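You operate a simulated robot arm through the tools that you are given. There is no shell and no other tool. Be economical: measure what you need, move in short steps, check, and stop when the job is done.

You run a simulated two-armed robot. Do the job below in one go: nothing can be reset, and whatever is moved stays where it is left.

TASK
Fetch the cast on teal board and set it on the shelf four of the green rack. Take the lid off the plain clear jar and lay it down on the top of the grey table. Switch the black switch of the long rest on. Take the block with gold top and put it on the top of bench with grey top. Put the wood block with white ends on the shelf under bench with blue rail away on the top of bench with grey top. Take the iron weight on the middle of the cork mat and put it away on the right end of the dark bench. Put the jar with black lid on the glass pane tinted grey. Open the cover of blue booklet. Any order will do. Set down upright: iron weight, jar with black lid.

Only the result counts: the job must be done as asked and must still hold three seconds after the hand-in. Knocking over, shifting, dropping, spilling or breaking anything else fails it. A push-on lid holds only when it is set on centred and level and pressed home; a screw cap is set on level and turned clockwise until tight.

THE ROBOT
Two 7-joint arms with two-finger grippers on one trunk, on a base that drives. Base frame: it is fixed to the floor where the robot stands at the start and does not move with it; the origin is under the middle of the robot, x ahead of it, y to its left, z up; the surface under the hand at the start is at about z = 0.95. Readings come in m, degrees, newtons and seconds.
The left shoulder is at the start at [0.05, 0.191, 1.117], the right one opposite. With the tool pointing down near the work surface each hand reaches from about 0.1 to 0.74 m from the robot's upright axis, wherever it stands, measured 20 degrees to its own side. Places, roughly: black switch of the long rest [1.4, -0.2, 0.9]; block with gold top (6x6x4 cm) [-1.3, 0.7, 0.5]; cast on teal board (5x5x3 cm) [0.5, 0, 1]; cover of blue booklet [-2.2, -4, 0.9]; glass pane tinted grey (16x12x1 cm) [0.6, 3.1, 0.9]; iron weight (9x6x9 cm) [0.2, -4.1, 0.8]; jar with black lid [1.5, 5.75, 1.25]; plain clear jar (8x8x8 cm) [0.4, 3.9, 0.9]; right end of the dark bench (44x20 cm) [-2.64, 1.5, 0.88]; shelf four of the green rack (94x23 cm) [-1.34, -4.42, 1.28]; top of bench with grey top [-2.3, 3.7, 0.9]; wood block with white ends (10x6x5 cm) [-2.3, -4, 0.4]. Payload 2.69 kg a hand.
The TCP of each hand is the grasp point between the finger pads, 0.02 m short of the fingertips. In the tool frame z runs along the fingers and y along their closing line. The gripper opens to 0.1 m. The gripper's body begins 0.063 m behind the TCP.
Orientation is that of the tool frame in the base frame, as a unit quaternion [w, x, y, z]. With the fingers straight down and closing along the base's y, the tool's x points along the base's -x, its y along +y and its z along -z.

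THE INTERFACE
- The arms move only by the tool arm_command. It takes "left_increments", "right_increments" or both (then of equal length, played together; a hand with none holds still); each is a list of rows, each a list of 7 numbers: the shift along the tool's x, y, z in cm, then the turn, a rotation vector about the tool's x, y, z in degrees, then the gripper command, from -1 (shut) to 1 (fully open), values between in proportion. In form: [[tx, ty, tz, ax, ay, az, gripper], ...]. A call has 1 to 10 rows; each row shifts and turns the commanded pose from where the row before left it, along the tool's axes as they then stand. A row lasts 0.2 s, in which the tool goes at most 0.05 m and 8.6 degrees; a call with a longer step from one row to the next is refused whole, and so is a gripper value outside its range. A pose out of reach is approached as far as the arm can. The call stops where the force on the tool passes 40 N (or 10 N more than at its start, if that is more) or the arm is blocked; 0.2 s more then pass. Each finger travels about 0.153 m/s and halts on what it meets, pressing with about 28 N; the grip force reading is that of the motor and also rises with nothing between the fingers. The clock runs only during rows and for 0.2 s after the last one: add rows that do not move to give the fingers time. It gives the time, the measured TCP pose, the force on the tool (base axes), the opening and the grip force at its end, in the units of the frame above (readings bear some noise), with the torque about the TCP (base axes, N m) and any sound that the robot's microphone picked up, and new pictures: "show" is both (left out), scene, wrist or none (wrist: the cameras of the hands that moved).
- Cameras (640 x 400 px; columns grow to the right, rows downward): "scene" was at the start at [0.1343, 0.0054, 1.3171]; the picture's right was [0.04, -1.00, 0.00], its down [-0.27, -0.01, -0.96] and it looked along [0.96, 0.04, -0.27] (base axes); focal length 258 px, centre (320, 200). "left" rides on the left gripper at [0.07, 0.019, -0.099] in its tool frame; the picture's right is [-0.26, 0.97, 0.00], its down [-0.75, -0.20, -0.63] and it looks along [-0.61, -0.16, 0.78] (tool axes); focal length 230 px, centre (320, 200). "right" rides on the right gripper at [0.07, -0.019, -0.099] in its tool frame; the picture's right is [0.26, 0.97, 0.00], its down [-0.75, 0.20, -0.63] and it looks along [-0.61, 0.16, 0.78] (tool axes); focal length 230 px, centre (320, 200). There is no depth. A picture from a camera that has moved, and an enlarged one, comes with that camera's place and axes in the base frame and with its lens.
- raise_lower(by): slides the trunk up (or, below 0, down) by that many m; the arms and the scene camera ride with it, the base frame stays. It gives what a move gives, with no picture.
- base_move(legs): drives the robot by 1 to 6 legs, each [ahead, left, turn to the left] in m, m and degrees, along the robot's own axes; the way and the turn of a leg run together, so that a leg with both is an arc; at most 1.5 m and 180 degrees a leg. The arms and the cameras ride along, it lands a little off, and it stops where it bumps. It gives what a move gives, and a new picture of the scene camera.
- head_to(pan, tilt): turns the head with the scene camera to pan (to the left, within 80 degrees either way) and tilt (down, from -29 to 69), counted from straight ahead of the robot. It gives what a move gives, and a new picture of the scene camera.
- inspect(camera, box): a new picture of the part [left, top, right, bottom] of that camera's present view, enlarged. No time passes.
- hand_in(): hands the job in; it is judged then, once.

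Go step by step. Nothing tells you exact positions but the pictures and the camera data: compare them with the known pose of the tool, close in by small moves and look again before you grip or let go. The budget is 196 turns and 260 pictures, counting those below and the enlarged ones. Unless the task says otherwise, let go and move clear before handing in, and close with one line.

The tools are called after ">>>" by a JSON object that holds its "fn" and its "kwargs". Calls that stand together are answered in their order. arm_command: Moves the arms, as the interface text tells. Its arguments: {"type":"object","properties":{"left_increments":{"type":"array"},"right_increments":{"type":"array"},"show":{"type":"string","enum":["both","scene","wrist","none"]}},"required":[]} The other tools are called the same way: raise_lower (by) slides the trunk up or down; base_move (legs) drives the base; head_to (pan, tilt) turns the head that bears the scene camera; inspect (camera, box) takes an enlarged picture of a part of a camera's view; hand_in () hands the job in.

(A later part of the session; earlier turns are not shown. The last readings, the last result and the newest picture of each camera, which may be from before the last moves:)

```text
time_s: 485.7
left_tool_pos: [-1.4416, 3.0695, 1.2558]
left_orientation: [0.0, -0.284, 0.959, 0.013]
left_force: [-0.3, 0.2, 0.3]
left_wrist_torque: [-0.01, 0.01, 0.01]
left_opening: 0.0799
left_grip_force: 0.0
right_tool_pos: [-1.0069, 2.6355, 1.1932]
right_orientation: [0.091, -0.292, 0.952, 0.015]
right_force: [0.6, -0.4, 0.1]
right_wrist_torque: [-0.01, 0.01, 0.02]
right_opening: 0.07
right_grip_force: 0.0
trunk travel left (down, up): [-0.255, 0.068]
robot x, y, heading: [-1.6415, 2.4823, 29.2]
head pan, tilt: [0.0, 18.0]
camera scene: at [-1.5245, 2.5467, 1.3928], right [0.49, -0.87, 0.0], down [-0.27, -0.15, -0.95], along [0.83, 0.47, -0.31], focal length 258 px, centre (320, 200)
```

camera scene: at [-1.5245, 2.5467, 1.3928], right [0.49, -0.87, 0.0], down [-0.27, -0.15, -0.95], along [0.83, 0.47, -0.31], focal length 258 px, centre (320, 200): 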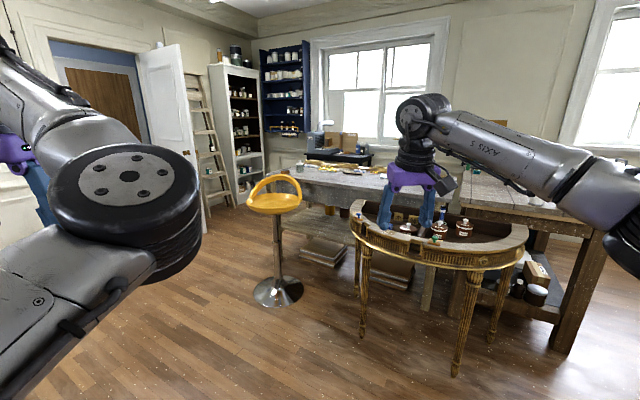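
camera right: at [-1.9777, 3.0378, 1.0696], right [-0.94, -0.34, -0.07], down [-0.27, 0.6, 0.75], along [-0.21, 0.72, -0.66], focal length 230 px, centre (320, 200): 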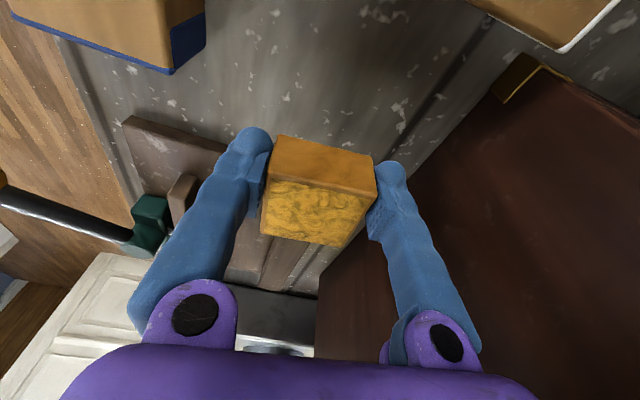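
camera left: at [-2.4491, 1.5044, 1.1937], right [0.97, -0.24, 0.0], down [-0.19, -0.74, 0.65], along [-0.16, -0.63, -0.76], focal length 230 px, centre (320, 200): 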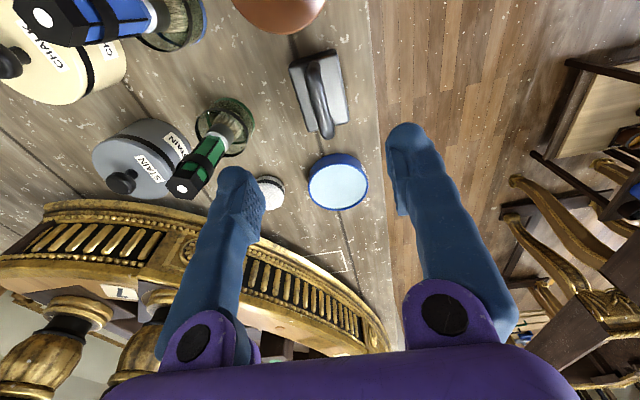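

The grey table lies at x≥0.1, y≈3–4.3, behind a stool and a half-round table. I'll drive north-east to find the way around it.

>>> {"fn": "base_move", "kwargs": {"legs": [[0.5, 0, 0], [0, 0, 50], [1.3, 0, 0]]}}

>>> {"fn": "head_to", "kwargs": {"pan": -60, "tilt": 22}}

```text
time_s: 497.1
left_tool_pos: [-1.2425, 4.5479, 1.257]
left_orientation: [-0.006, -0.652, 0.758, 0.011]
left_force: [0.2, -0.3, 0.3]
left_wrist_torque: [-0.01, 0.03, 0.0]
left_opening: 0.08
left_grip_force: 0.0
right_tool_pos: [-0.6308, 4.5866, 1.1929]
right_orientation: [0.077, -0.658, 0.747, 0.051]
right_force: [-0.2, 0.7, -0.3]
right_wrist_torque: [-0.04, -0.03, 0.0]
right_opening: 0.07
right_grip_force: 0.0
trunk travel left (down, up): [-0.255, 0.068]
robot x, y, heading: [-0.9316, 4.0077, 77.9]
head pan, tilt: [0.0, 18.0]
camera scene: at [-0.9055, 4.1399, 1.3928], right [0.98, -0.21, 0.0], down [-0.07, -0.3, -0.95], along [0.2, 0.93, -0.31], focal length 258 px, centre (320, 200)
```

scene: 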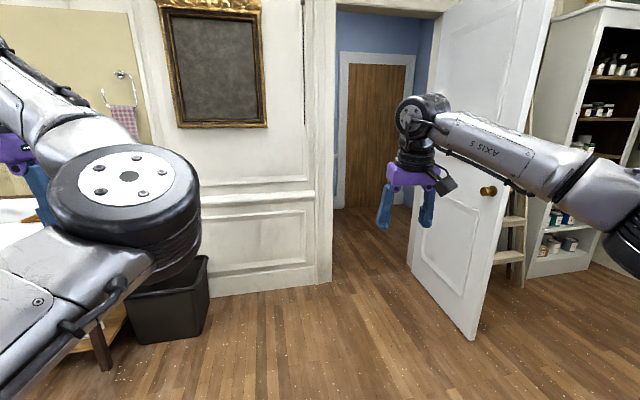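

```text
time_s: 498.4
left_tool_pos: [-1.2424, 4.5482, 1.2573]
left_orientation: [-0.006, -0.652, 0.758, 0.01]
left_force: [-0.5, -0.9, 0.6]
left_wrist_torque: [-0.03, -0.02, -0.06]
left_opening: 0.0802
left_grip_force: 0.1
right_tool_pos: [-0.6299, 4.5865, 1.1918]
right_orientation: [0.078, -0.658, 0.747, 0.051]
right_force: [-0.6, 0.6, 1.1]
right_wrist_torque: [-0.01, 0.0, 0.0]
right_opening: 0.07
right_grip_force: 0.0
trunk travel left (down, up): [-0.255, 0.068]
robot x, y, heading: [-0.9361, 4.0073, 77.6]
head pan, tilt: [-60.0, 22.0]
camera scene: at [-0.837, 4.0769, 1.3863], right [0.31, -0.95, 0.0], down [-0.36, -0.11, -0.93], along [0.88, 0.28, -0.37], focal length 258 px, centre (320, 200)
```

scene: 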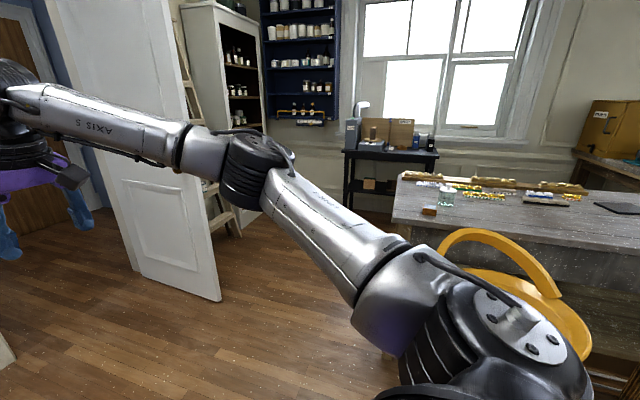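

The table can be approached from the north; the white cabinet (with shelf at z≈1.25) faces south at x≈1.5, y≈5.7. I'll drive along y≈4.5 to it.

>>> {"fn": "base_move", "kwargs": {"legs": [[0, 0, -77.7], [0, 0.5, 0], [1.3, 0, 0], [0.95, 0, 0], [0, 0, 90]]}}

>>> {"fn": "head_to", "kwargs": {"pan": -10, "tilt": 8}}

```text
time_s: 520.9
left_tool_pos: [0.8353, 4.9975, 1.2561]
left_orientation: [0.008, 0.745, -0.667, -0.01]
left_force: [-1.0, 0.5, 0.0]
left_wrist_torque: [0.0, -0.01, -0.01]
left_opening: 0.0801
left_grip_force: 0.1
right_tool_pos: [1.417, 5.191, 1.194]
right_orientation: [-0.07, 0.749, -0.656, -0.06]
right_force: [0.7, 0.0, 1.1]
right_wrist_torque: [0.02, 0.0, -0.04]
right_opening: 0.07
right_grip_force: 0.1
trunk travel left (down, up): [-0.255, 0.068]
robot x, y, heading: [1.269, 4.5521, 92.6]
head pan, tilt: [-60.0, 22.0]
heard: click
camera scene: at [1.3483, 4.6451, 1.3863], right [0.54, -0.84, 0.0], down [-0.32, -0.2, -0.93], along [0.78, 0.5, -0.37], focal length 258 px, centre (320, 200)
```

scene: 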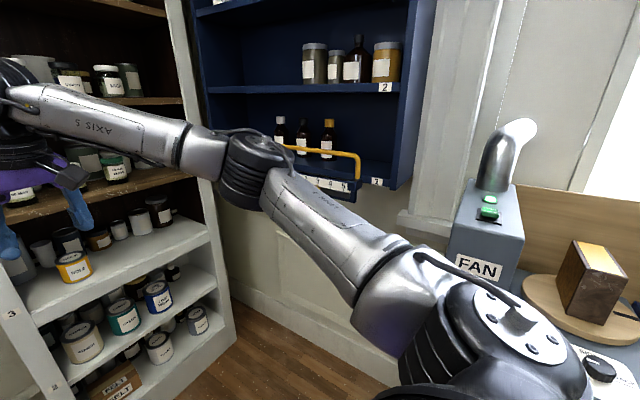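

```text
time_s: 522.0
left_tool_pos: [0.8355, 4.9973, 1.257]
left_orientation: [0.008, 0.744, -0.668, -0.01]
left_force: [0.7, -0.1, 0.1]
left_wrist_torque: [-0.05, -0.01, 0.0]
left_opening: 0.0799
left_grip_force: 0.1
right_tool_pos: [1.417, 5.1898, 1.1928]
right_orientation: [-0.07, 0.749, -0.656, -0.06]
right_force: [-0.3, -0.4, -0.2]
right_wrist_torque: [0.01, -0.01, 0.0]
right_opening: 0.07
right_grip_force: 0.1
trunk travel left (down, up): [-0.255, 0.068]
robot x, y, heading: [1.2707, 4.5548, 92.3]
head pan, tilt: [-10.0, 8.0]
camera scene: at [1.2823, 4.687, 1.409], right [0.99, -0.13, 0.0], down [-0.02, -0.14, -0.99], along [0.13, 0.98, -0.14], focal length 258 px, centre (320, 200)
```

scene: 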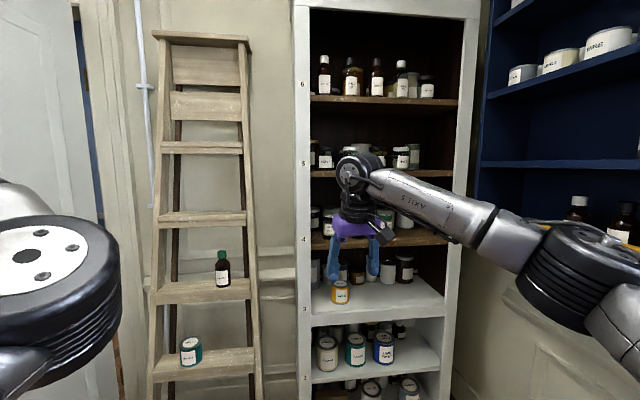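

>>> {"fn": "inspect", "kwargs": {"camera": "scene", "box": [290, 120, 470, 260]}}

>>> {"fn": "head_to", "kwargs": {"pan": -78, "tilt": 22}}

```text
2.86 times, centred on (380, 190) of scene
camera zoom: at [1.2823, 4.687, 1.409], right [0.99, -0.13, 0.0], down [-0.02, -0.14, -0.99], along [0.13, 0.98, -0.14], focal length 738 px, centre (149, 229)
```

zoom: 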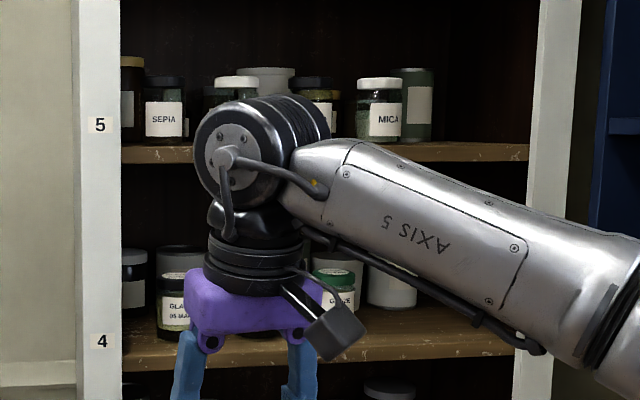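

```text
time_s: 523.4
left_tool_pos: [0.8347, 4.9979, 1.2566]
left_orientation: [0.007, 0.745, -0.667, -0.01]
left_force: [-0.4, 0.1, 0.1]
left_wrist_torque: [-0.03, 0.0, -0.01]
left_opening: 0.0797
left_grip_force: 0.0
right_tool_pos: [1.4171, 5.19, 1.193]
right_orientation: [-0.071, 0.749, -0.656, -0.061]
right_force: [0.5, -0.4, -0.2]
right_wrist_torque: [0.03, 0.01, 0.01]
right_opening: 0.0702
right_grip_force: 0.1
trunk travel left (down, up): [-0.255, 0.068]
robot x, y, heading: [1.2696, 4.5548, 93.0]
head pan, tilt: [-78.0, 22.0]
camera scene: at [1.36, 4.6186, 1.3863], right [0.25, -0.97, 0.0], down [-0.36, -0.09, -0.93], along [0.9, 0.23, -0.37], focal length 258 px, centre (320, 200)
```

scene: 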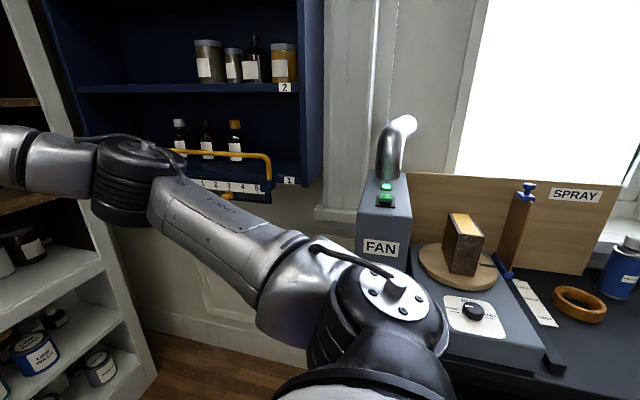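

>>> {"fn": "inspect", "kwargs": {"camera": "scene", "box": [340, 110, 440, 270]}}

```text
2.50 times, centred on (390, 190) of scene
camera zoom: at [1.36, 4.6186, 1.3863], right [0.25, -0.97, 0.0], down [-0.36, -0.09, -0.93], along [0.9, 0.23, -0.37], focal length 646 px, centre (145, 225)
```

zoom: 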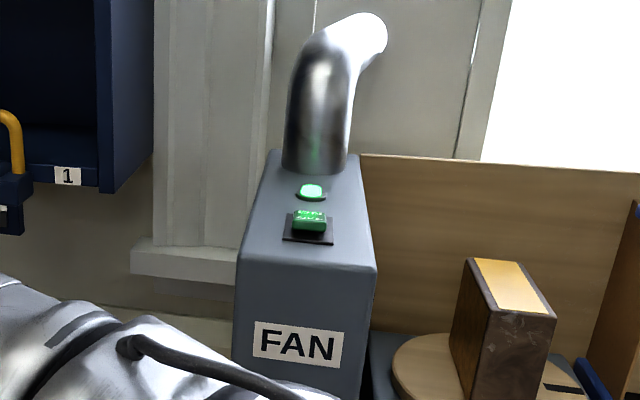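

A click was heard while I turned: my right hand seems to have switched the FAN on (its lamp is lit). I'll look closely at the rocker to set it back.

>>> {"fn": "inspect", "kwargs": {"camera": "scene", "box": [376, 180, 400, 196]}}

```text
16.00 times, centred on (388, 188) of scene
camera zoom: at [1.36, 4.6186, 1.3863], right [0.25, -0.97, 0.0], down [-0.36, -0.09, -0.93], along [0.9, 0.23, -0.37], focal length 4134 px, centre (-768, 392)
```

zoom: 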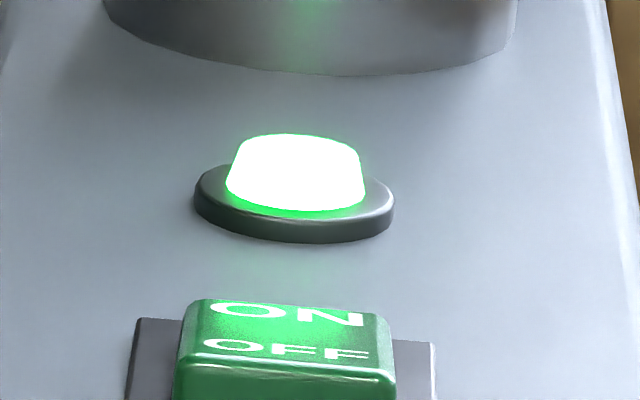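

The rocker's OFF half (near side) is raised. I'll lift and retract the right hand, turn to face it, and press OFF.

>>> {"fn": "arm_command", "kwargs": {"right_increments": [[2.5, 0, -3.5, 0, 3, 0, -1], [2.5, 0, -3.5, 0, 3, 0, -1], [2.5, 0, -3.5, 0, 4, 0, -1], [0, 0, -3.5, 0, 0, 0, -1]], "show": "none"}}

>>> {"fn": "base_move", "kwargs": {"legs": [[0, 0, -92]]}}

>>> {"fn": "head_to", "kwargs": {"pan": 0, "tilt": 25}}

```text
time_s: 524.4
left_tool_pos: [0.8346, 4.9977, 1.2569]
left_orientation: [0.006, 0.745, -0.667, -0.01]
left_force: [0.0, -0.6, -0.8]
left_wrist_torque: [0.0, -0.03, -0.01]
left_opening: 0.0801
left_grip_force: 0.1
right_tool_pos: [1.424, 5.1019, 1.3247]
right_orientation: [-0.013, 0.751, -0.66, 0.006]
right_force: [-0.1, -0.6, 0.6]
right_wrist_torque: [-0.01, -0.03, -0.02]
right_opening: 0.0001
right_grip_force: 27.4
trunk travel left (down, up): [-0.255, 0.068]
robot x, y, heading: [1.2728, 4.5573, 92.4]
head pan, tilt: [-78.0, 22.0]
```

```text
time_s: 528.7
left_tool_pos: [1.7281, 4.9764, 1.2562]
left_orientation: [0.003, -0.039, 0.999, 0.012]
left_force: [-0.2, 0.8, -0.1]
left_wrist_torque: [-0.01, -0.01, 0.0]
left_opening: 0.0801
left_grip_force: 0.2
right_tool_pos: [1.8145, 4.383, 1.3245]
right_orientation: [0.005, -0.049, 0.999, -0.013]
right_force: [-0.6, -0.4, 0.1]
right_wrist_torque: [-0.01, 0.0, 0.03]
right_opening: 0.0
right_grip_force: 27.9
trunk travel left (down, up): [-0.255, 0.068]
robot x, y, heading: [1.2728, 4.5518, 0.9]
head pan, tilt: [-78.0, 22.0]
camera scene: at [1.3325, 4.4652, 1.3863], right [-0.98, -0.22, 0.0], down [-0.08, 0.37, -0.93], along [0.21, -0.9, -0.37], focal length 258 px, centre (320, 200)
```

scene: 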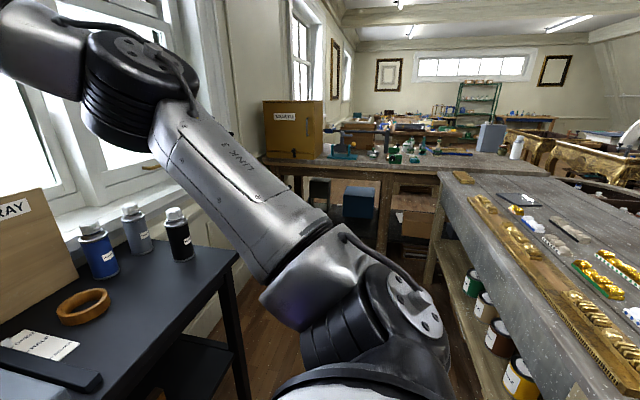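

```text
time_s: 530.2
left_tool_pos: [1.7288, 4.9763, 1.2569]
left_orientation: [0.002, -0.039, 0.999, 0.012]
left_force: [-0.1, 0.0, 0.7]
left_wrist_torque: [-0.01, 0.0, 0.02]
left_opening: 0.0799
left_grip_force: 0.1
right_tool_pos: [1.8146, 4.3827, 1.3238]
right_orientation: [0.005, -0.049, 0.999, -0.013]
right_force: [0.1, -0.6, -0.2]
right_wrist_torque: [0.0, 0.01, 0.03]
right_opening: 0.0
right_grip_force: 27.8
trunk travel left (down, up): [-0.255, 0.068]
robot x, y, heading: [1.2708, 4.5537, 0.9]
head pan, tilt: [0.0, 25.0]
camera scene: at [1.4041, 4.557, 1.3815], right [0.01, -1.0, 0.0], down [-0.42, -0.01, -0.91], along [0.91, 0.01, -0.42], focal length 258 px, centre (320, 200)
```

scene: 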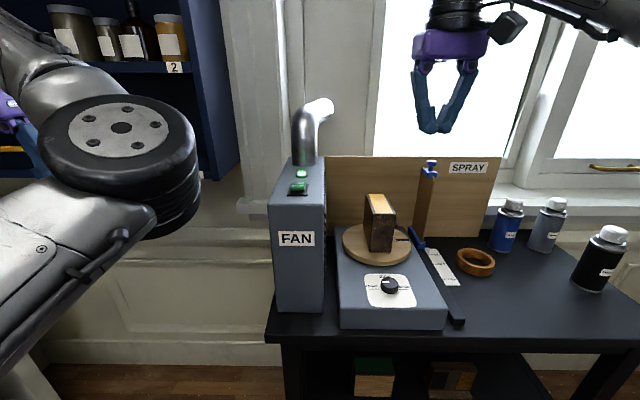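

The rocker is at about (1.93, 4.61, 1.163). Bring the closed right fingertips above its near half.

>>> {"fn": "arm_command", "kwargs": {"right_increments": [[-2.0, 3.58, 0.5, 0, 0, 0, -1], [-2.0, 3.58, 0.5, 0, 0, 0, -1], [-2.0, 3.58, 1.5, 0, 0, 0, -1], [-2.0, 3.58, 1.5, 0, 0, 0, -1], [-2.0, 3.58, 2.0, 0, 0, 0, -1], [-2.0, 3.58, 2.5, 0, 0, 0, -1]], "show": "wrist"}}

```text
time_s: 531.6
left_tool_pos: [1.7294, 4.9749, 1.2558]
left_orientation: [0.002, -0.04, 0.999, 0.013]
left_force: [1.2, 0.2, -0.8]
left_wrist_torque: [0.03, 0.02, 0.04]
left_opening: 0.0799
left_grip_force: 0.1
right_tool_pos: [1.8647, 4.5695, 1.2293]
right_orientation: [0.004, -0.05, 0.999, -0.012]
right_force: [-0.4, -0.8, 0.1]
right_wrist_torque: [0.06, 0.01, -0.03]
right_opening: 0.0002
right_grip_force: 28.1
right hand out of reach, approached as far as the arm can: row 4, 5, 6
trunk travel left (down, up): [-0.255, 0.068]
robot x, y, heading: [1.2708, 4.5508, 0.6]
head pan, tilt: [0.0, 25.0]
camera right: at [1.7961, 4.5471, 1.3291], right [-0.35, 0.94, -0.03], down [0.72, 0.29, 0.63], along [0.6, 0.2, -0.78], focal length 230 px, centre (320, 200)
```

right: 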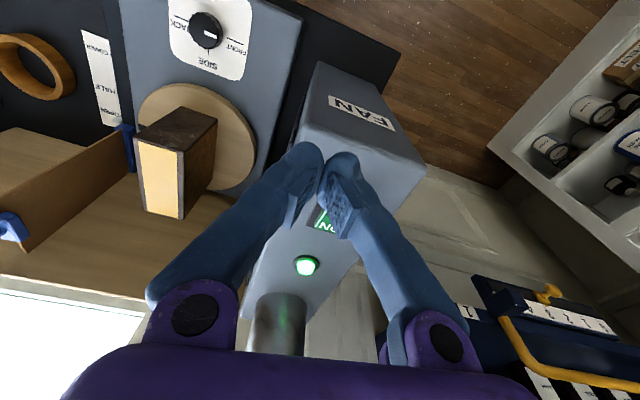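

>>> {"fn": "base_move", "kwargs": {"legs": [[0.055, 0.034, 0]]}}

>>> {"fn": "arm_command", "kwargs": {"right_increments": [[2.5, -1.7, 0, 0, 0, 0, -1], [2.5, -1.7, 0, 0, 0, 0, -1], [0, 0, 0, 0, 0, 0, -1]], "show": "wrist"}}

```text
time_s: 532.6
left_tool_pos: [1.783, 5.0098, 1.257]
left_orientation: [0.001, -0.04, 0.999, 0.012]
left_force: [0.2, 0.4, -0.1]
left_wrist_torque: [0.01, 0.0, -0.02]
left_opening: 0.08
left_grip_force: 0.1
right_tool_pos: [1.9187, 4.6042, 1.2307]
right_orientation: [0.004, -0.049, 0.999, -0.013]
right_force: [0.2, 0.1, -0.7]
right_wrist_torque: [-0.03, 0.02, 0.02]
right_opening: 0.0002
right_grip_force: 28.0
trunk travel left (down, up): [-0.255, 0.068]
robot x, y, heading: [1.3279, 4.5844, 0.9]
head pan, tilt: [0.0, 25.0]
camera scene: at [1.4594, 4.5914, 1.3814], right [0.01, -1.0, 0.0], down [-0.42, -0.01, -0.91], along [0.91, 0.01, -0.42], focal length 258 px, centre (320, 200)
```

scene: 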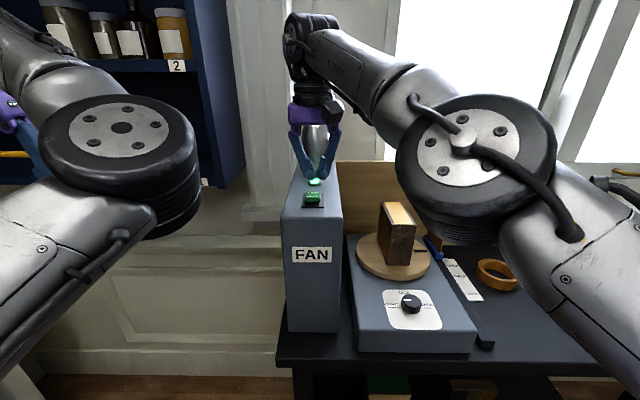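

```text
time_s: 533.4
left_tool_pos: [1.783, 5.0082, 1.2575]
left_orientation: [0.002, -0.039, 0.999, 0.013]
left_force: [0.6, 0.5, -0.9]
left_wrist_torque: [-0.01, 0.01, 0.04]
left_opening: 0.0801
left_grip_force: 0.0
right_tool_pos: [1.9184, 4.6042, 1.2318]
right_orientation: [0.005, -0.049, 0.999, -0.013]
right_force: [-0.8, -0.6, 0.6]
right_wrist_torque: [0.02, -0.01, -0.02]
right_opening: 0.0
right_grip_force: 27.7
right hand out of reach, approached as far as the arm can: row 1, 2
trunk travel left (down, up): [-0.255, 0.068]
robot x, y, heading: [1.3247, 4.5839, 0.9]
head pan, tilt: [0.0, 25.0]
camera right: at [1.8491, 4.5806, 1.33], right [-0.35, 0.94, -0.03], down [0.72, 0.29, 0.63], along [0.6, 0.2, -0.78], focal length 230 px, centre (320, 200)
```

right: 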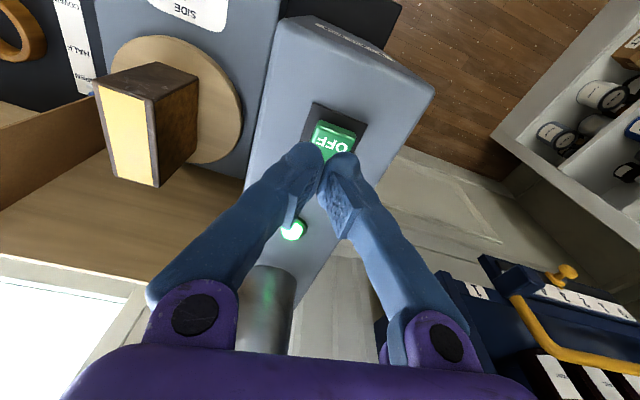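

The fingertips are above the OFF half. Press down gently.

>>> {"fn": "arm_command", "kwargs": {"right_increments": [[0.2, 0.5, 2.5, 0, 0, 0, -1], [0, 0, 1.0, 0, 0, 0, -1], [0, 0, 0.6, 0, 0, 0, -1], [0, 0, 0.6, 0, 0, 0, -1], [0, 0, 0.6, 0, 0, 0, -1]], "show": "none"}}

```text
time_s: 534.6
left_tool_pos: [1.7837, 5.0093, 1.2567]
left_orientation: [0.002, -0.04, 0.999, 0.013]
left_force: [1.0, 0.2, 0.0]
left_wrist_torque: [-0.01, -0.01, -0.01]
left_opening: 0.0799
left_grip_force: 0.0
right_tool_pos: [1.9281, 4.6017, 1.2061]
right_orientation: [0.004, -0.048, 0.999, -0.013]
right_force: [0.0, -0.1, -0.2]
right_wrist_torque: [-0.03, 0.02, 0.01]
right_opening: 0.0001
right_grip_force: 27.7
right hand out of reach, approached as far as the arm can: row 1, 2, 4
trunk travel left (down, up): [-0.255, 0.068]
robot x, y, heading: [1.3242, 4.5892, 0.7]
head pan, tilt: [0.0, 25.0]
```

>>> {"fn": "arm_command", "kwargs": {"right_increments": [[1.0, 0.5, 0, 0, 0, 0, -1], [0, 0, 0.5, 0, 0, 0, -1], [0, 0, 0.5, 0, 0, 0, -1], [0, 0, 0.5, 0, 0, 0, -1]], "show": "none"}}

```text
time_s: 535.6
left_tool_pos: [1.7824, 5.0084, 1.2575]
left_orientation: [0.002, -0.039, 0.999, 0.012]
left_force: [-0.6, -1.0, 0.2]
left_wrist_torque: [0.02, -0.03, 0.0]
left_opening: 0.0801
left_grip_force: 0.1
right_tool_pos: [1.9162, 4.6032, 1.1891]
right_orientation: [0.005, -0.049, 0.999, -0.013]
right_force: [-0.5, -0.7, 1.2]
right_wrist_torque: [0.0, -0.03, -0.01]
right_opening: 0.0001
right_grip_force: 28.2
right hand out of reach, approached as far as the arm can: row 1
trunk travel left (down, up): [-0.255, 0.068]
robot x, y, heading: [1.3243, 4.5904, 1.2]
head pan, tilt: [0.0, 25.0]
heard: click
```

A click was heard. Raise the hand and check the lamp.

>>> {"fn": "arm_command", "kwargs": {"right_increments": [[0, 0, -2, 0, 0, 0, -1], [0, 0, -4, 0, 0, 0, -1], [2, -2, -4, 0, 0, 0, -1], [3, -2, -3, 0, 0, 0, -1]], "show": "none"}}

>>> {"fn": "inspect", "kwargs": {"camera": "scene", "box": [290, 150, 346, 220]}}

```text
time_s: 536.6
left_tool_pos: [1.782, 5.0091, 1.2572]
left_orientation: [0.002, -0.039, 0.999, 0.013]
left_force: [0.2, -0.4, -0.3]
left_wrist_torque: [0.0, -0.05, -0.02]
left_opening: 0.0799
left_grip_force: 0.2
right_tool_pos: [1.86, 4.5596, 1.3202]
right_orientation: [0.005, -0.05, 0.999, -0.013]
right_force: [0.5, 0.0, 0.2]
right_wrist_torque: [0.0, -0.02, 0.02]
right_opening: 0.0
right_grip_force: 28.1
right hand out of reach, approached as far as the arm can: row 2
trunk travel left (down, up): [-0.255, 0.068]
robot x, y, heading: [1.3221, 4.5867, 0.9]
head pan, tilt: [0.0, 25.0]
```

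```text
5.71 times, centred on (318, 185) of scene
camera zoom: at [1.4572, 4.5902, 1.3816], right [0.01, -1.0, 0.0], down [-0.42, -0.01, -0.91], along [0.91, 0.01, -0.42], focal length 1476 px, centre (331, 286)
```

zoom: 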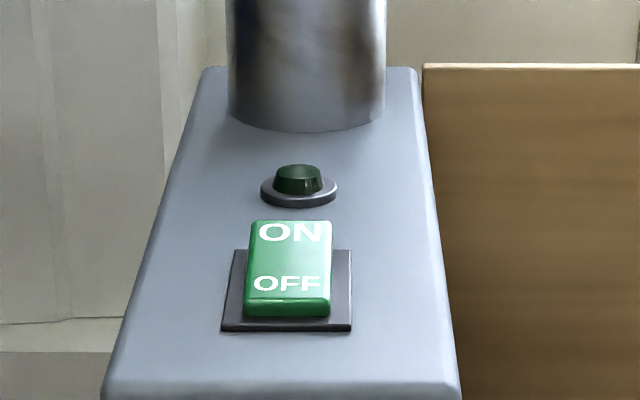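

The fan is off again. Now turn to the white cabinet and look for the jar with the black lid.

>>> {"fn": "base_move", "kwargs": {"legs": [[0, 0, 89]]}}

>>> {"fn": "inspect", "kwargs": {"camera": "scene", "box": [240, 20, 480, 200]}}

```text
time_s: 540.8
left_tool_pos: [0.9031, 5.0465, 1.256]
left_orientation: [0.007, 0.734, -0.679, -0.01]
left_force: [-0.9, -0.1, 0.5]
left_wrist_torque: [-0.03, 0.03, 0.03]
left_opening: 0.0801
left_grip_force: 0.0
right_tool_pos: [1.3538, 5.1233, 1.319]
right_orientation: [-0.012, 0.74, -0.672, 0.005]
right_force: [0.2, -0.3, 0.3]
right_wrist_torque: [0.01, 0.01, 0.03]
right_opening: 0.0002
right_grip_force: 28.3
trunk travel left (down, up): [-0.255, 0.068]
robot x, y, heading: [1.3276, 4.5862, 90.8]
head pan, tilt: [0.0, 25.0]
camera scene: at [1.3248, 4.7213, 1.3815], right [1.0, 0.01, 0.0], down [0.0, -0.42, -0.91], along [-0.01, 0.91, -0.42], focal length 258 px, centre (320, 200)
```

scene: 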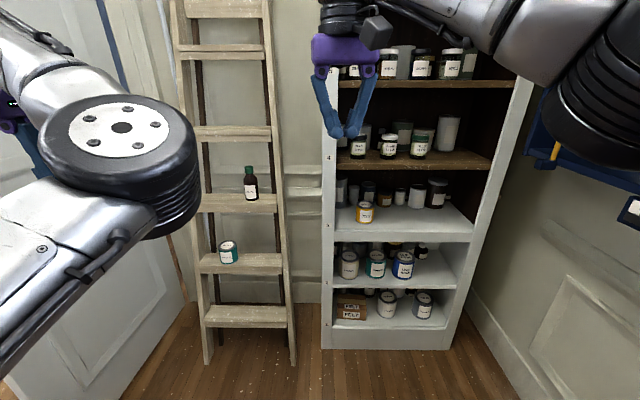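

```text
2.22 times, centred on (360, 110) of scene
camera zoom: at [1.3248, 4.7213, 1.3815], right [1.0, 0.01, 0.0], down [0.0, -0.42, -0.91], along [-0.01, 0.91, -0.42], focal length 574 px, centre (231, 400)
```

zoom: 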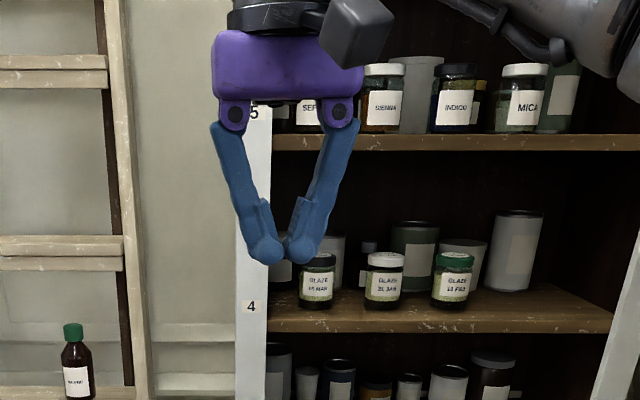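

Shelf 4's front-left jar ("GLAZE 15 MAR", black lid) at about (1.476, 5.78, base 1.09) is the one. I'll tilt the right hand 45° forward, retract the left hand, and drive closer.

>>> {"fn": "arm_command", "kwargs": {"right_increments": [[0, 0, 0, 0, 0, 5.5, 0.9], [0, 0, 0, 0, -7.5, 0, 0.9], [0, 0, 0, 0, -7.5, 0, 0.9], [0, 0, 0, 0, -7.5, 0, 0.9], [0, 0, 0, 0, -7.5, 0, 0.9], [0, 0, 0, 0, -7.5, 0, 0.9], [0, 0, 0, 0, -7.5, 0, 0.9]], "left_increments": [[4, 0, 0, 0, 0, 0, 0.6], [4, 0, 0, 0, 0, 0, 0.6], [4, 0, 0, 0, 0, 0, 0.6], [4, 0, 0, 0, 0, 0, 0.6], [2, 0, 0, 0, 0, 0, 0.6], [0, 0, 0, 0, 0, 0, 0.6], [0, 0, 0, 0, 0, 0, 0.6]], "show": "none"}}

>>> {"fn": "base_move", "kwargs": {"legs": [[0.42, 0.0, -0.8]]}}

```text
time_s: 542.4
left_tool_pos: [0.8941, 4.8701, 1.2576]
left_orientation: [0.007, 0.734, -0.679, -0.011]
left_force: [0.3, 0.3, 1.2]
left_wrist_torque: [-0.04, -0.02, 0.0]
left_opening: 0.0801
left_grip_force: 0.1
left hand out of reach, approached as far as the arm can: row 1, 2, 3
right_tool_pos: [1.3553, 5.1228, 1.3171]
right_orientation: [-0.283, 0.654, -0.648, -0.267]
right_force: [-0.6, 1.2, -0.4]
right_wrist_torque: [0.0, 0.02, 0.02]
right_opening: 0.0952
right_grip_force: 0.0
trunk travel left (down, up): [-0.255, 0.068]
robot x, y, heading: [1.3276, 4.5884, 90.8]
head pan, tilt: [0.0, 25.0]
```

```text
time_s: 545.0
left_tool_pos: [0.8976, 5.3004, 1.258]
left_orientation: [0.007, 0.728, -0.686, -0.011]
left_force: [-0.6, 0.1, 0.2]
left_wrist_torque: [0.0, 0.01, 0.02]
left_opening: 0.0798
left_grip_force: 0.0
right_tool_pos: [1.3634, 5.544, 1.3181]
right_orientation: [0.285, -0.649, 0.654, 0.264]
right_force: [0.0, -0.1, 0.0]
right_wrist_torque: [0.0, 0.0, -0.03]
right_opening: 0.0949
right_grip_force: 0.0
trunk travel left (down, up): [-0.255, 0.068]
robot x, y, heading: [1.326, 5.0067, 89.5]
head pan, tilt: [0.0, 25.0]
camera scene: at [1.326, 5.1432, 1.3814], right [1.0, -0.01, 0.0], down [0.0, -0.42, -0.91], along [0.01, 0.91, -0.42], focal length 258 px, centre (320, 200)
```

scene: 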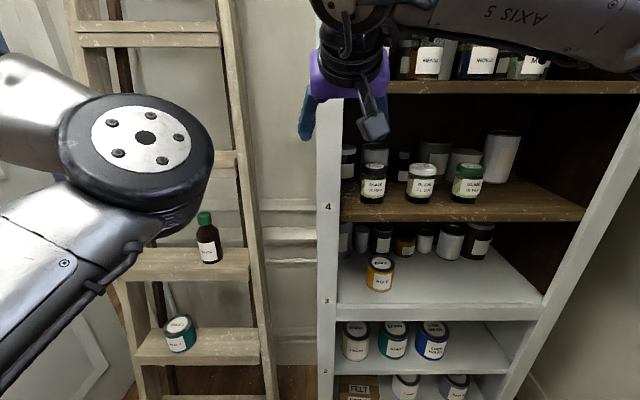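

Triangulated jar: centre (1.465, 5.75), z 1.106–1.20. Move the open hand in front of it.

>>> {"fn": "arm_command", "kwargs": {"right_increments": [[1.44, -2.04, 3.03, 0, 0, 0, 0.9], [1.44, -2.04, 3.03, 0, 0, 0, 0.9], [1.44, -2.04, 3.03, 0, 0, 0, 0.9], [1.44, -2.04, 3.03, 0, 0, 0, 0.9], [1.44, -2.04, 3.03, 0, 0, 0, 0.9]], "show": "wrist"}}

```text
time_s: 546.2
left_tool_pos: [0.8999, 5.3002, 1.2594]
left_orientation: [0.007, 0.728, -0.686, -0.01]
left_force: [0.0, -0.3, -0.3]
left_wrist_torque: [0.01, 0.01, -0.03]
left_opening: 0.0801
left_grip_force: 0.1
right_tool_pos: [1.4726, 5.5988, 1.1637]
right_orientation: [0.285, -0.648, 0.655, 0.264]
right_force: [0.2, -0.5, -0.5]
right_wrist_torque: [0.01, 0.03, 0.0]
right_opening: 0.0952
right_grip_force: 0.0
trunk travel left (down, up): [-0.255, 0.068]
robot x, y, heading: [1.3257, 5.0089, 89.7]
head pan, tilt: [0.0, 25.0]
camera right: at [1.488, 5.4787, 1.183], right [-0.96, -0.16, -0.21], down [-0.22, 0.08, 0.97], along [-0.14, 0.98, -0.11], focal length 230 px, centre (320, 200)
```

right: 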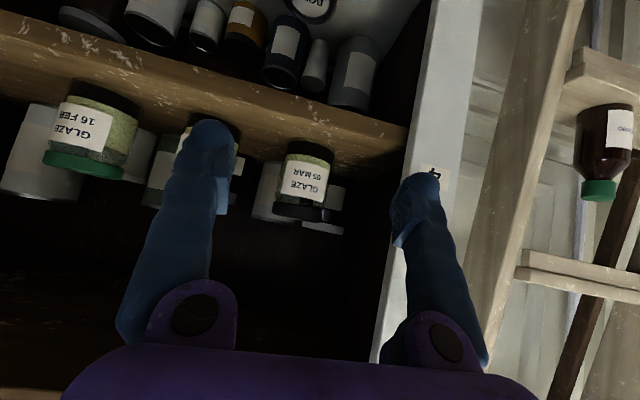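

Aligned on the jar. Advance and close.

>>> {"fn": "arm_command", "kwargs": {"right_increments": [[-2.28, 0.05, 3.06, 0, 0, 0, 0.9], [-2.28, 0.05, 3.06, 0, 0, 0, 0.9], [-2.28, 0, 3.06, 0, 0, 0, 0.9], [-2.28, 0, 3.06, 0, 0, 0, 0.9], [0, 0, 0, 0, 0, 0, 0.2], [0, 0, 0, 0, 0, 0, -1], [0, 0, 0, 0, 0, 0, -1]], "show": "wrist"}}

```text
time_s: 547.8
left_tool_pos: [0.9003, 5.2997, 1.2584]
left_orientation: [0.007, 0.728, -0.686, -0.011]
left_force: [-0.5, 0.6, 0.1]
left_wrist_torque: [0.02, -0.02, -0.01]
left_opening: 0.0802
left_grip_force: 0.1
right_tool_pos: [1.4724, 5.7482, 1.1431]
right_orientation: [0.284, -0.649, 0.654, 0.264]
right_force: [0.1, 0.8, 0.2]
right_wrist_torque: [-0.01, -0.02, 0.02]
right_opening: 0.0003
right_grip_force: 27.8
trunk travel left (down, up): [-0.255, 0.068]
robot x, y, heading: [1.325, 5.0092, 89.7]
head pan, tilt: [0.0, 25.0]
camera right: at [1.4874, 5.6292, 1.1625], right [-0.96, -0.16, -0.21], down [-0.22, 0.08, 0.97], along [-0.14, 0.98, -0.11], focal length 230 px, centre (320, 200)
```

right: 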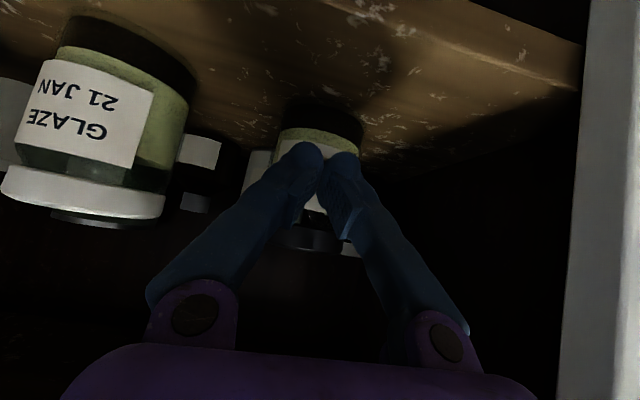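

The jar is ~6 cm further back (y≈5.81). Open, advance more and close again.

>>> {"fn": "arm_command", "kwargs": {"right_increments": [[0, 0, 0, 0, 0, 0, 0.9], [0, 0, 0, 0, 0, 0, 0.9], [0, 0, 0, 0, 0, 0, 0.9], [-1.63, 0.1, 2.9, 0, 0, 0, 0.9], [-1.63, 0, 2.9, 0, 0, 0, 0.9], [0, 0, 0, 0, 0, 0, 0.3], [0, 0, 0, 0, 0, 0, -1], [0, 0, 0, 0, 0, 0, -1]], "show": "wrist"}}

```text
time_s: 549.6
left_tool_pos: [0.8998, 5.3003, 1.2591]
left_orientation: [0.007, 0.728, -0.686, -0.01]
left_force: [-0.2, -0.1, -0.3]
left_wrist_torque: [0.0, 0.03, 0.0]
left_opening: 0.0801
left_grip_force: 0.1
right_tool_pos: [1.4723, 5.8135, 1.125]
right_orientation: [0.284, -0.65, 0.654, 0.264]
right_force: [0.0, -0.3, 0.1]
right_wrist_torque: [0.0, -0.02, -0.01]
right_opening: 0.0719
right_grip_force: 28.5
trunk travel left (down, up): [-0.255, 0.068]
robot x, y, heading: [1.3249, 5.0085, 89.6]
head pan, tilt: [0.0, 25.0]
camera right: at [1.4879, 5.695, 1.1444], right [-0.96, -0.16, -0.21], down [-0.22, 0.08, 0.97], along [-0.14, 0.98, -0.11], focal length 230 px, centre (320, 200)
```

right: 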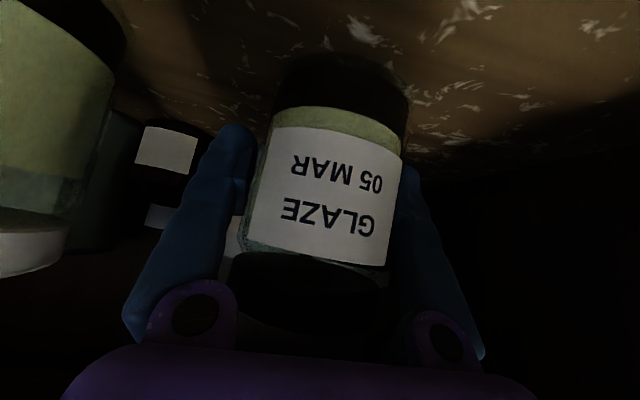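

Jar gripped (7.2 cm). Lift slightly and withdraw.

>>> {"fn": "arm_command", "kwargs": {"right_increments": [[-0.85, 0, -0.85, 0, 0, 0, -1], [1.5, 0, -1.5, 0, 0, 0, -1], [2.8, 0, -2.8, 0, 0, 0, -1], [2.8, 0, -2.8, 0, 0, 0, -1], [2.8, 0, -2.8, 0, 0, 0, -1], [2.8, 0, -2.8, 0, 0, 0, -1], [2.8, 0, -2.8, 0, 0, 0, -1]], "show": "none"}}

>>> {"fn": "base_move", "kwargs": {"legs": [[-0.4, 0, 0]]}}

```text
time_s: 551.2
left_tool_pos: [0.8983, 5.2996, 1.2588]
left_orientation: [0.007, 0.728, -0.685, -0.01]
left_force: [0.4, -0.8, 0.3]
left_wrist_torque: [0.03, 0.03, 0.05]
left_opening: 0.0802
left_grip_force: 0.1
right_tool_pos: [1.4669, 5.5957, 1.135]
right_orientation: [0.286, -0.649, 0.654, 0.264]
right_force: [0.0, -0.3, -3.2]
right_wrist_torque: [0.06, 0.0, 0.01]
right_opening: 0.0722
right_grip_force: 27.6
trunk travel left (down, up): [-0.255, 0.068]
robot x, y, heading: [1.3248, 5.0083, 89.7]
head pan, tilt: [0.0, 25.0]
```

```text
time_s: 553.7
left_tool_pos: [0.8947, 4.9029, 1.2583]
left_orientation: [0.007, 0.732, -0.682, -0.01]
left_force: [0.0, -0.7, -0.2]
left_wrist_torque: [-0.01, 0.03, 0.0]
left_opening: 0.08
left_grip_force: 0.1
right_tool_pos: [1.4608, 5.2041, 1.1348]
right_orientation: [-0.283, 0.653, -0.651, -0.266]
right_force: [-0.1, 0.4, -3.1]
right_wrist_torque: [0.06, 0.05, -0.01]
right_opening: 0.0722
right_grip_force: 27.8
trunk travel left (down, up): [-0.255, 0.068]
robot x, y, heading: [1.3231, 4.6165, 90.1]
head pan, tilt: [0.0, 25.0]
camera scene: at [1.3244, 4.7497, 1.3814], right [1.0, 0.0, 0.0], down [0.0, -0.42, -0.91], along [0.0, 0.91, -0.42], focal length 258 px, centre (320, 200)
```

scene: 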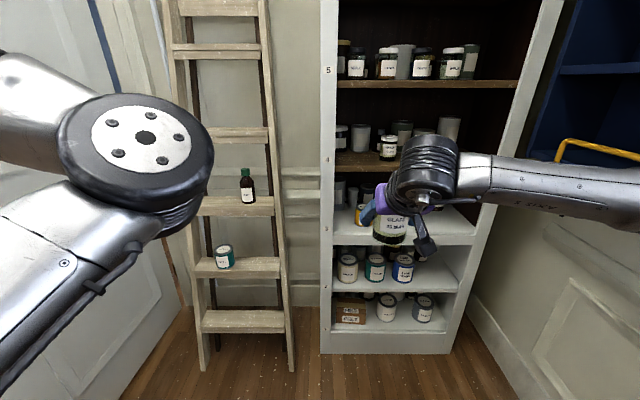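

Jar secured. Raise it a bit, turn west and strafe south along the east side of the grey table.

>>> {"fn": "arm_command", "kwargs": {"right_increments": [[-3.4, 0, -3.4, 0, 0, 0, -1], [-1.5, 0, -1.5, 0, 0, 0, -1]], "show": "none"}}

>>> {"fn": "base_move", "kwargs": {"legs": [[0, 0, 90], [0, 0.8, 0], [0, 0.5, 0]]}}

```text
time_s: 554.3
left_tool_pos: [0.8951, 4.9024, 1.2586]
left_orientation: [0.007, 0.731, -0.682, -0.011]
left_force: [-0.3, -1.0, 0.2]
left_wrist_torque: [0.0, 0.03, 0.01]
left_opening: 0.0799
left_grip_force: 0.0
right_tool_pos: [1.4595, 5.2048, 1.2039]
right_orientation: [-0.282, 0.653, -0.651, -0.264]
right_force: [0.0, 0.1, -4.5]
right_wrist_torque: [0.02, 0.02, 0.01]
right_opening: 0.0724
right_grip_force: 27.8
trunk travel left (down, up): [-0.255, 0.068]
robot x, y, heading: [1.3213, 4.6147, 89.8]
head pan, tilt: [0.0, 25.0]
```

```text
time_s: 570.1
left_tool_pos: [1.015, 2.878, 1.2593]
left_orientation: [0.012, 1.0, 0.029, -0.003]
left_force: [-0.4, 0.4, 0.7]
left_wrist_torque: [0.0, -0.02, -0.03]
left_opening: 0.08
left_grip_force: 0.0
right_tool_pos: [0.7187, 3.4445, 1.2036]
right_orientation: [-0.014, 0.922, -0.003, -0.387]
right_force: [0.2, 0.2, -3.1]
right_wrist_torque: [0.0, 0.04, -0.02]
right_opening: 0.0717
right_grip_force: 28.2
trunk travel left (down, up): [-0.255, 0.068]
robot x, y, heading: [1.309, 3.3044, 179.7]
head pan, tilt: [0.0, 25.0]
camera scene: at [1.1748, 3.3057, 1.3814], right [0.01, 1.0, 0.0], down [0.42, 0.0, -0.91], along [-0.91, 0.01, -0.42], focal length 258 px, centre (320, 200)
```

scene: 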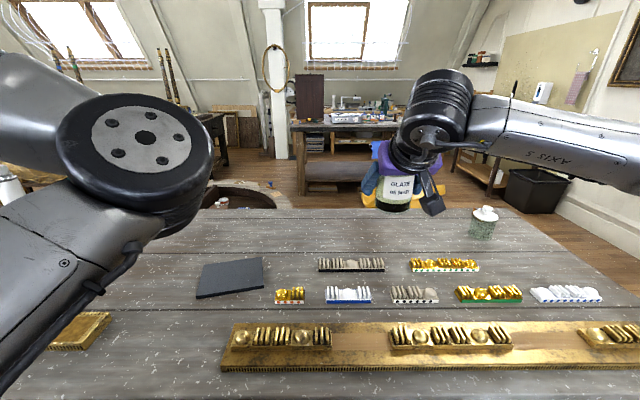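

I see the tinted pane at about (0.64, 3.08) and the clear jar at (0.44, 3.86). Strafe a little further south and bring the jar above the pane.

>>> {"fn": "base_move", "kwargs": {"legs": [[0, 0.13, 0]]}}

>>> {"fn": "arm_command", "kwargs": {"right_increments": [[0, 3.3, 1.0, 0, 0, 0, -1], [0, 3.3, 1.0, 0, 0, 0, -1], [0, 3.3, 1.0, 0, 0, 0, -1], [0, 3.3, 1.5, 0, 0, 0, -1], [0, 3.3, 1.5, 0, 0, 0, -1], [0, 3.3, 1.5, 0, 0, 0, -1], [0, 3.3, 1.5, 0, 0, 0, -1]], "show": "scene"}}

```text
time_s: 571.9
left_tool_pos: [1.0135, 2.7484, 1.259]
left_orientation: [0.013, 0.999, 0.029, -0.001]
left_force: [0.4, 1.0, -0.2]
left_wrist_torque: [0.02, -0.02, -0.03]
left_opening: 0.0798
left_grip_force: 0.1
right_tool_pos: [0.7182, 3.3158, 1.2043]
right_orientation: [-0.015, 0.922, -0.005, -0.387]
right_force: [-0.2, -0.3, -3.6]
right_wrist_torque: [0.02, 0.02, 0.01]
right_opening: 0.0723
right_grip_force: 28.7
trunk travel left (down, up): [-0.255, 0.068]
robot x, y, heading: [1.3077, 3.1728, 179.5]
head pan, tilt: [0.0, 25.0]
camera scene: at [1.1738, 3.1764, 1.3814], right [0.01, 1.0, 0.0], down [0.42, 0.0, -0.91], along [-0.91, 0.01, -0.42], focal length 258 px, centre (320, 200)
```

scene: 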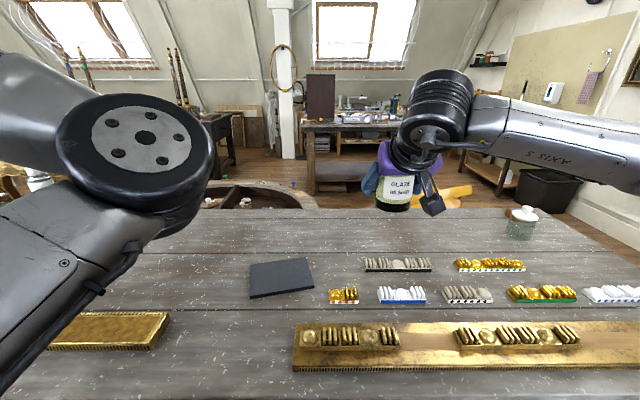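

```text
time_s: 573.5
left_tool_pos: [1.0134, 2.7462, 1.2579]
left_orientation: [0.011, 1.0, 0.028, -0.002]
left_force: [1.1, 0.6, 0.9]
left_wrist_torque: [0.03, 0.0, 0.01]
left_opening: 0.0797
left_grip_force: 0.1
right_tool_pos: [0.6493, 3.0857, 1.1337]
right_orientation: [-0.016, 0.922, -0.004, -0.387]
right_force: [-0.5, -1.2, -3.8]
right_wrist_torque: [0.03, 0.04, -0.01]
right_opening: 0.0721
right_grip_force: 27.7
trunk travel left (down, up): [-0.255, 0.068]
robot x, y, heading: [1.3063, 3.1705, 179.5]
head pan, tilt: [0.0, 25.0]
camera scene: at [1.1736, 3.1752, 1.3814], right [0.01, 1.0, 0.0], down [0.42, 0.0, -0.91], along [-0.91, 0.01, -0.42], focal length 258 px, centre (320, 200)
```

scene: 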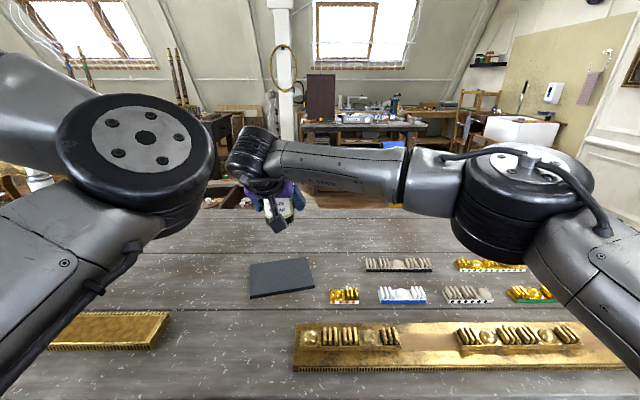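

Centred over the pane. Lower it.

>>> {"fn": "arm_command", "kwargs": {"right_increments": [[2.74, 0.1, 2.9, 0, 0, 0, -1], [2.74, 0.1, 2.9, 0, 0, 0, -1], [2.74, 0.1, 2.9, 0, 0, 0, -1], [2.2, 0, 2.3, 0, 0, 0, -1]], "show": "none"}}

>>> {"fn": "inspect", "kwargs": {"camera": "scene", "box": [220, 180, 380, 310]}}

```text
time_s: 574.5
left_tool_pos: [1.0138, 2.7485, 1.2585]
left_orientation: [0.012, 1.0, 0.029, -0.001]
left_force: [0.1, -0.1, -0.5]
left_wrist_torque: [0.05, 0.02, 0.02]
left_opening: 0.0799
left_grip_force: 0.0
right_tool_pos: [0.642, 3.0894, 0.9813]
right_orientation: [-0.015, 0.922, -0.004, -0.387]
right_force: [0.2, 0.8, -3.4]
right_wrist_torque: [0.0, 0.05, 0.01]
right_opening: 0.0719
right_grip_force: 28.0
trunk travel left (down, up): [-0.255, 0.068]
robot x, y, heading: [1.3032, 3.1766, 179.5]
head pan, tilt: [0.0, 25.0]
```

```text
3.08 times, centred on (300, 245) of scene
camera zoom: at [1.1735, 3.1765, 1.3814], right [0.01, 1.0, 0.0], down [0.42, 0.0, -0.91], along [-0.91, 0.01, -0.42], focal length 795 px, centre (382, 62)
```

zoom: 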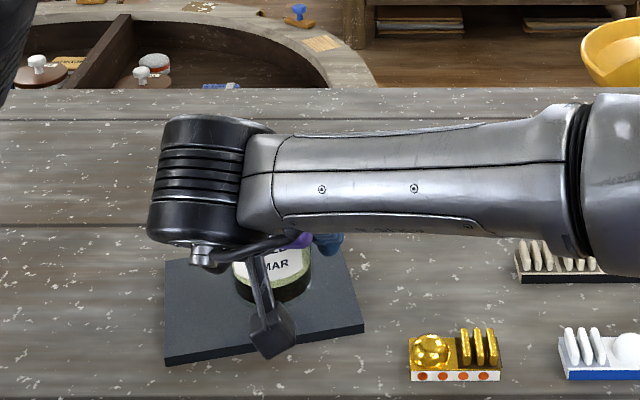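

>>> {"fn": "arm_command", "kwargs": {"right_increments": [[0.5, 0.2, 0.5, 0, 0, 0, -1], [0.5, 0, 0.5, 0, 0, 0, -1], [0.4, 0, 0.4, 0, 0, 0, -1]], "show": "none"}}

>>> {"fn": "arm_command", "kwargs": {"right_increments": [[0.35, 0, 0.35, 0, 0, 0, -1]], "show": "none"}}

>>> {"fn": "arm_command", "kwargs": {"right_increments": [[0.35, 0, 0.35, 0, 0, 0, -1]], "show": "none"}}

```text
time_s: 575.3
left_tool_pos: [1.0132, 2.7487, 1.259]
left_orientation: [0.012, 1.0, 0.028, -0.001]
left_force: [-0.1, -0.2, 0.4]
left_wrist_torque: [-0.01, 0.01, -0.01]
left_opening: 0.0798
left_grip_force: 0.1
right_tool_pos: [0.644, 3.0872, 0.963]
right_orientation: [-0.015, 0.922, -0.003, -0.387]
right_force: [0.1, -0.1, -3.5]
right_wrist_torque: [-0.02, 0.03, 0.01]
right_opening: 0.0723
right_grip_force: 28.1
trunk travel left (down, up): [-0.255, 0.068]
robot x, y, heading: [1.3062, 3.1746, 179.5]
head pan, tilt: [0.0, 25.0]
```

```text
time_s: 575.7
left_tool_pos: [1.0136, 2.7481, 1.2586]
left_orientation: [0.012, 1.0, 0.029, -0.002]
left_force: [0.6, 0.3, 0.2]
left_wrist_torque: [0.0, -0.01, 0.0]
left_opening: 0.0795
left_grip_force: 0.0
right_tool_pos: [0.6429, 3.0873, 0.9587]
right_orientation: [-0.015, 0.922, -0.005, -0.387]
right_force: [0.1, -0.7, -4.2]
right_wrist_torque: [0.0, 0.03, 0.03]
right_opening: 0.0718
right_grip_force: 28.3
trunk travel left (down, up): [-0.255, 0.068]
robot x, y, heading: [1.306, 3.171, 179.8]
head pan, tilt: [0.0, 25.0]
```

```text
time_s: 576.1
left_tool_pos: [1.0151, 2.7492, 1.2593]
left_orientation: [0.012, 1.0, 0.028, -0.002]
left_force: [-0.3, 0.8, -0.2]
left_wrist_torque: [0.03, -0.01, -0.06]
left_opening: 0.08
left_grip_force: 0.0
right_tool_pos: [0.6427, 3.0866, 0.9556]
right_orientation: [-0.014, 0.921, -0.004, -0.388]
right_force: [-0.6, -0.2, 3.8]
right_wrist_torque: [-0.25, -0.07, -0.01]
right_opening: 0.0718
right_grip_force: 28.1
trunk travel left (down, up): [-0.255, 0.068]
robot x, y, heading: [1.3066, 3.176, 179.5]
head pan, tilt: [0.0, 25.0]
```

Contact on the pane. Release and withdraw along the tool axis.

>>> {"fn": "arm_command", "kwargs": {"right_increments": [[0.08, 0, 0.08, 0, 0, 0, -1], [0, 0, 0, 0, 0, 0, 0.8], [0, 0, 0, 0, 0, 0, 0.8], [0, 0, -3, 0, 0, 0, 0.8], [0, 0, -4, 0, 0, 0, 0.8], [0, 0, -4, 0, 0, 0, 0.8], [-2, -2, -3, 0, 0, 0, 0.8], [-3, -3, -2, 0, 0, 0, 0.8], [-3, -3, -2, 0, 0, 0, 0.8]], "show": "none"}}

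>>> {"fn": "inspect", "kwargs": {"camera": "scene", "box": [220, 180, 380, 310]}}

```text
time_s: 578.1
left_tool_pos: [1.0135, 2.7493, 1.2608]
left_orientation: [0.014, 0.999, 0.029, -0.002]
left_force: [-0.2, 0.5, -0.4]
left_wrist_torque: [0.0, -0.01, -0.01]
left_opening: 0.0801
left_grip_force: 0.0
right_tool_pos: [0.718, 3.1616, 1.1404]
right_orientation: [-0.015, 0.922, -0.004, -0.387]
right_force: [-0.4, 0.2, 0.3]
right_wrist_torque: [0.01, 0.0, 0.01]
right_opening: 0.09
right_grip_force: 0.1
trunk travel left (down, up): [-0.255, 0.068]
robot x, y, heading: [1.3065, 3.1702, 179.6]
head pan, tilt: [0.0, 25.0]
```

```text
3.08 times, centred on (300, 245) of scene
camera zoom: at [1.1747, 3.1775, 1.3815], right [0.01, 1.0, 0.0], down [0.42, 0.0, -0.91], along [-0.91, 0.01, -0.42], focal length 795 px, centre (382, 62)
```

zoom: 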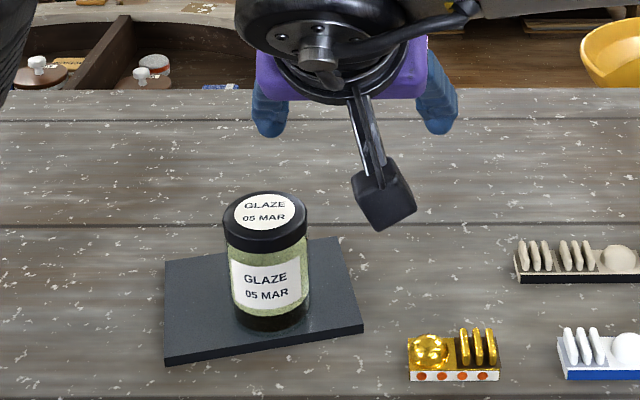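

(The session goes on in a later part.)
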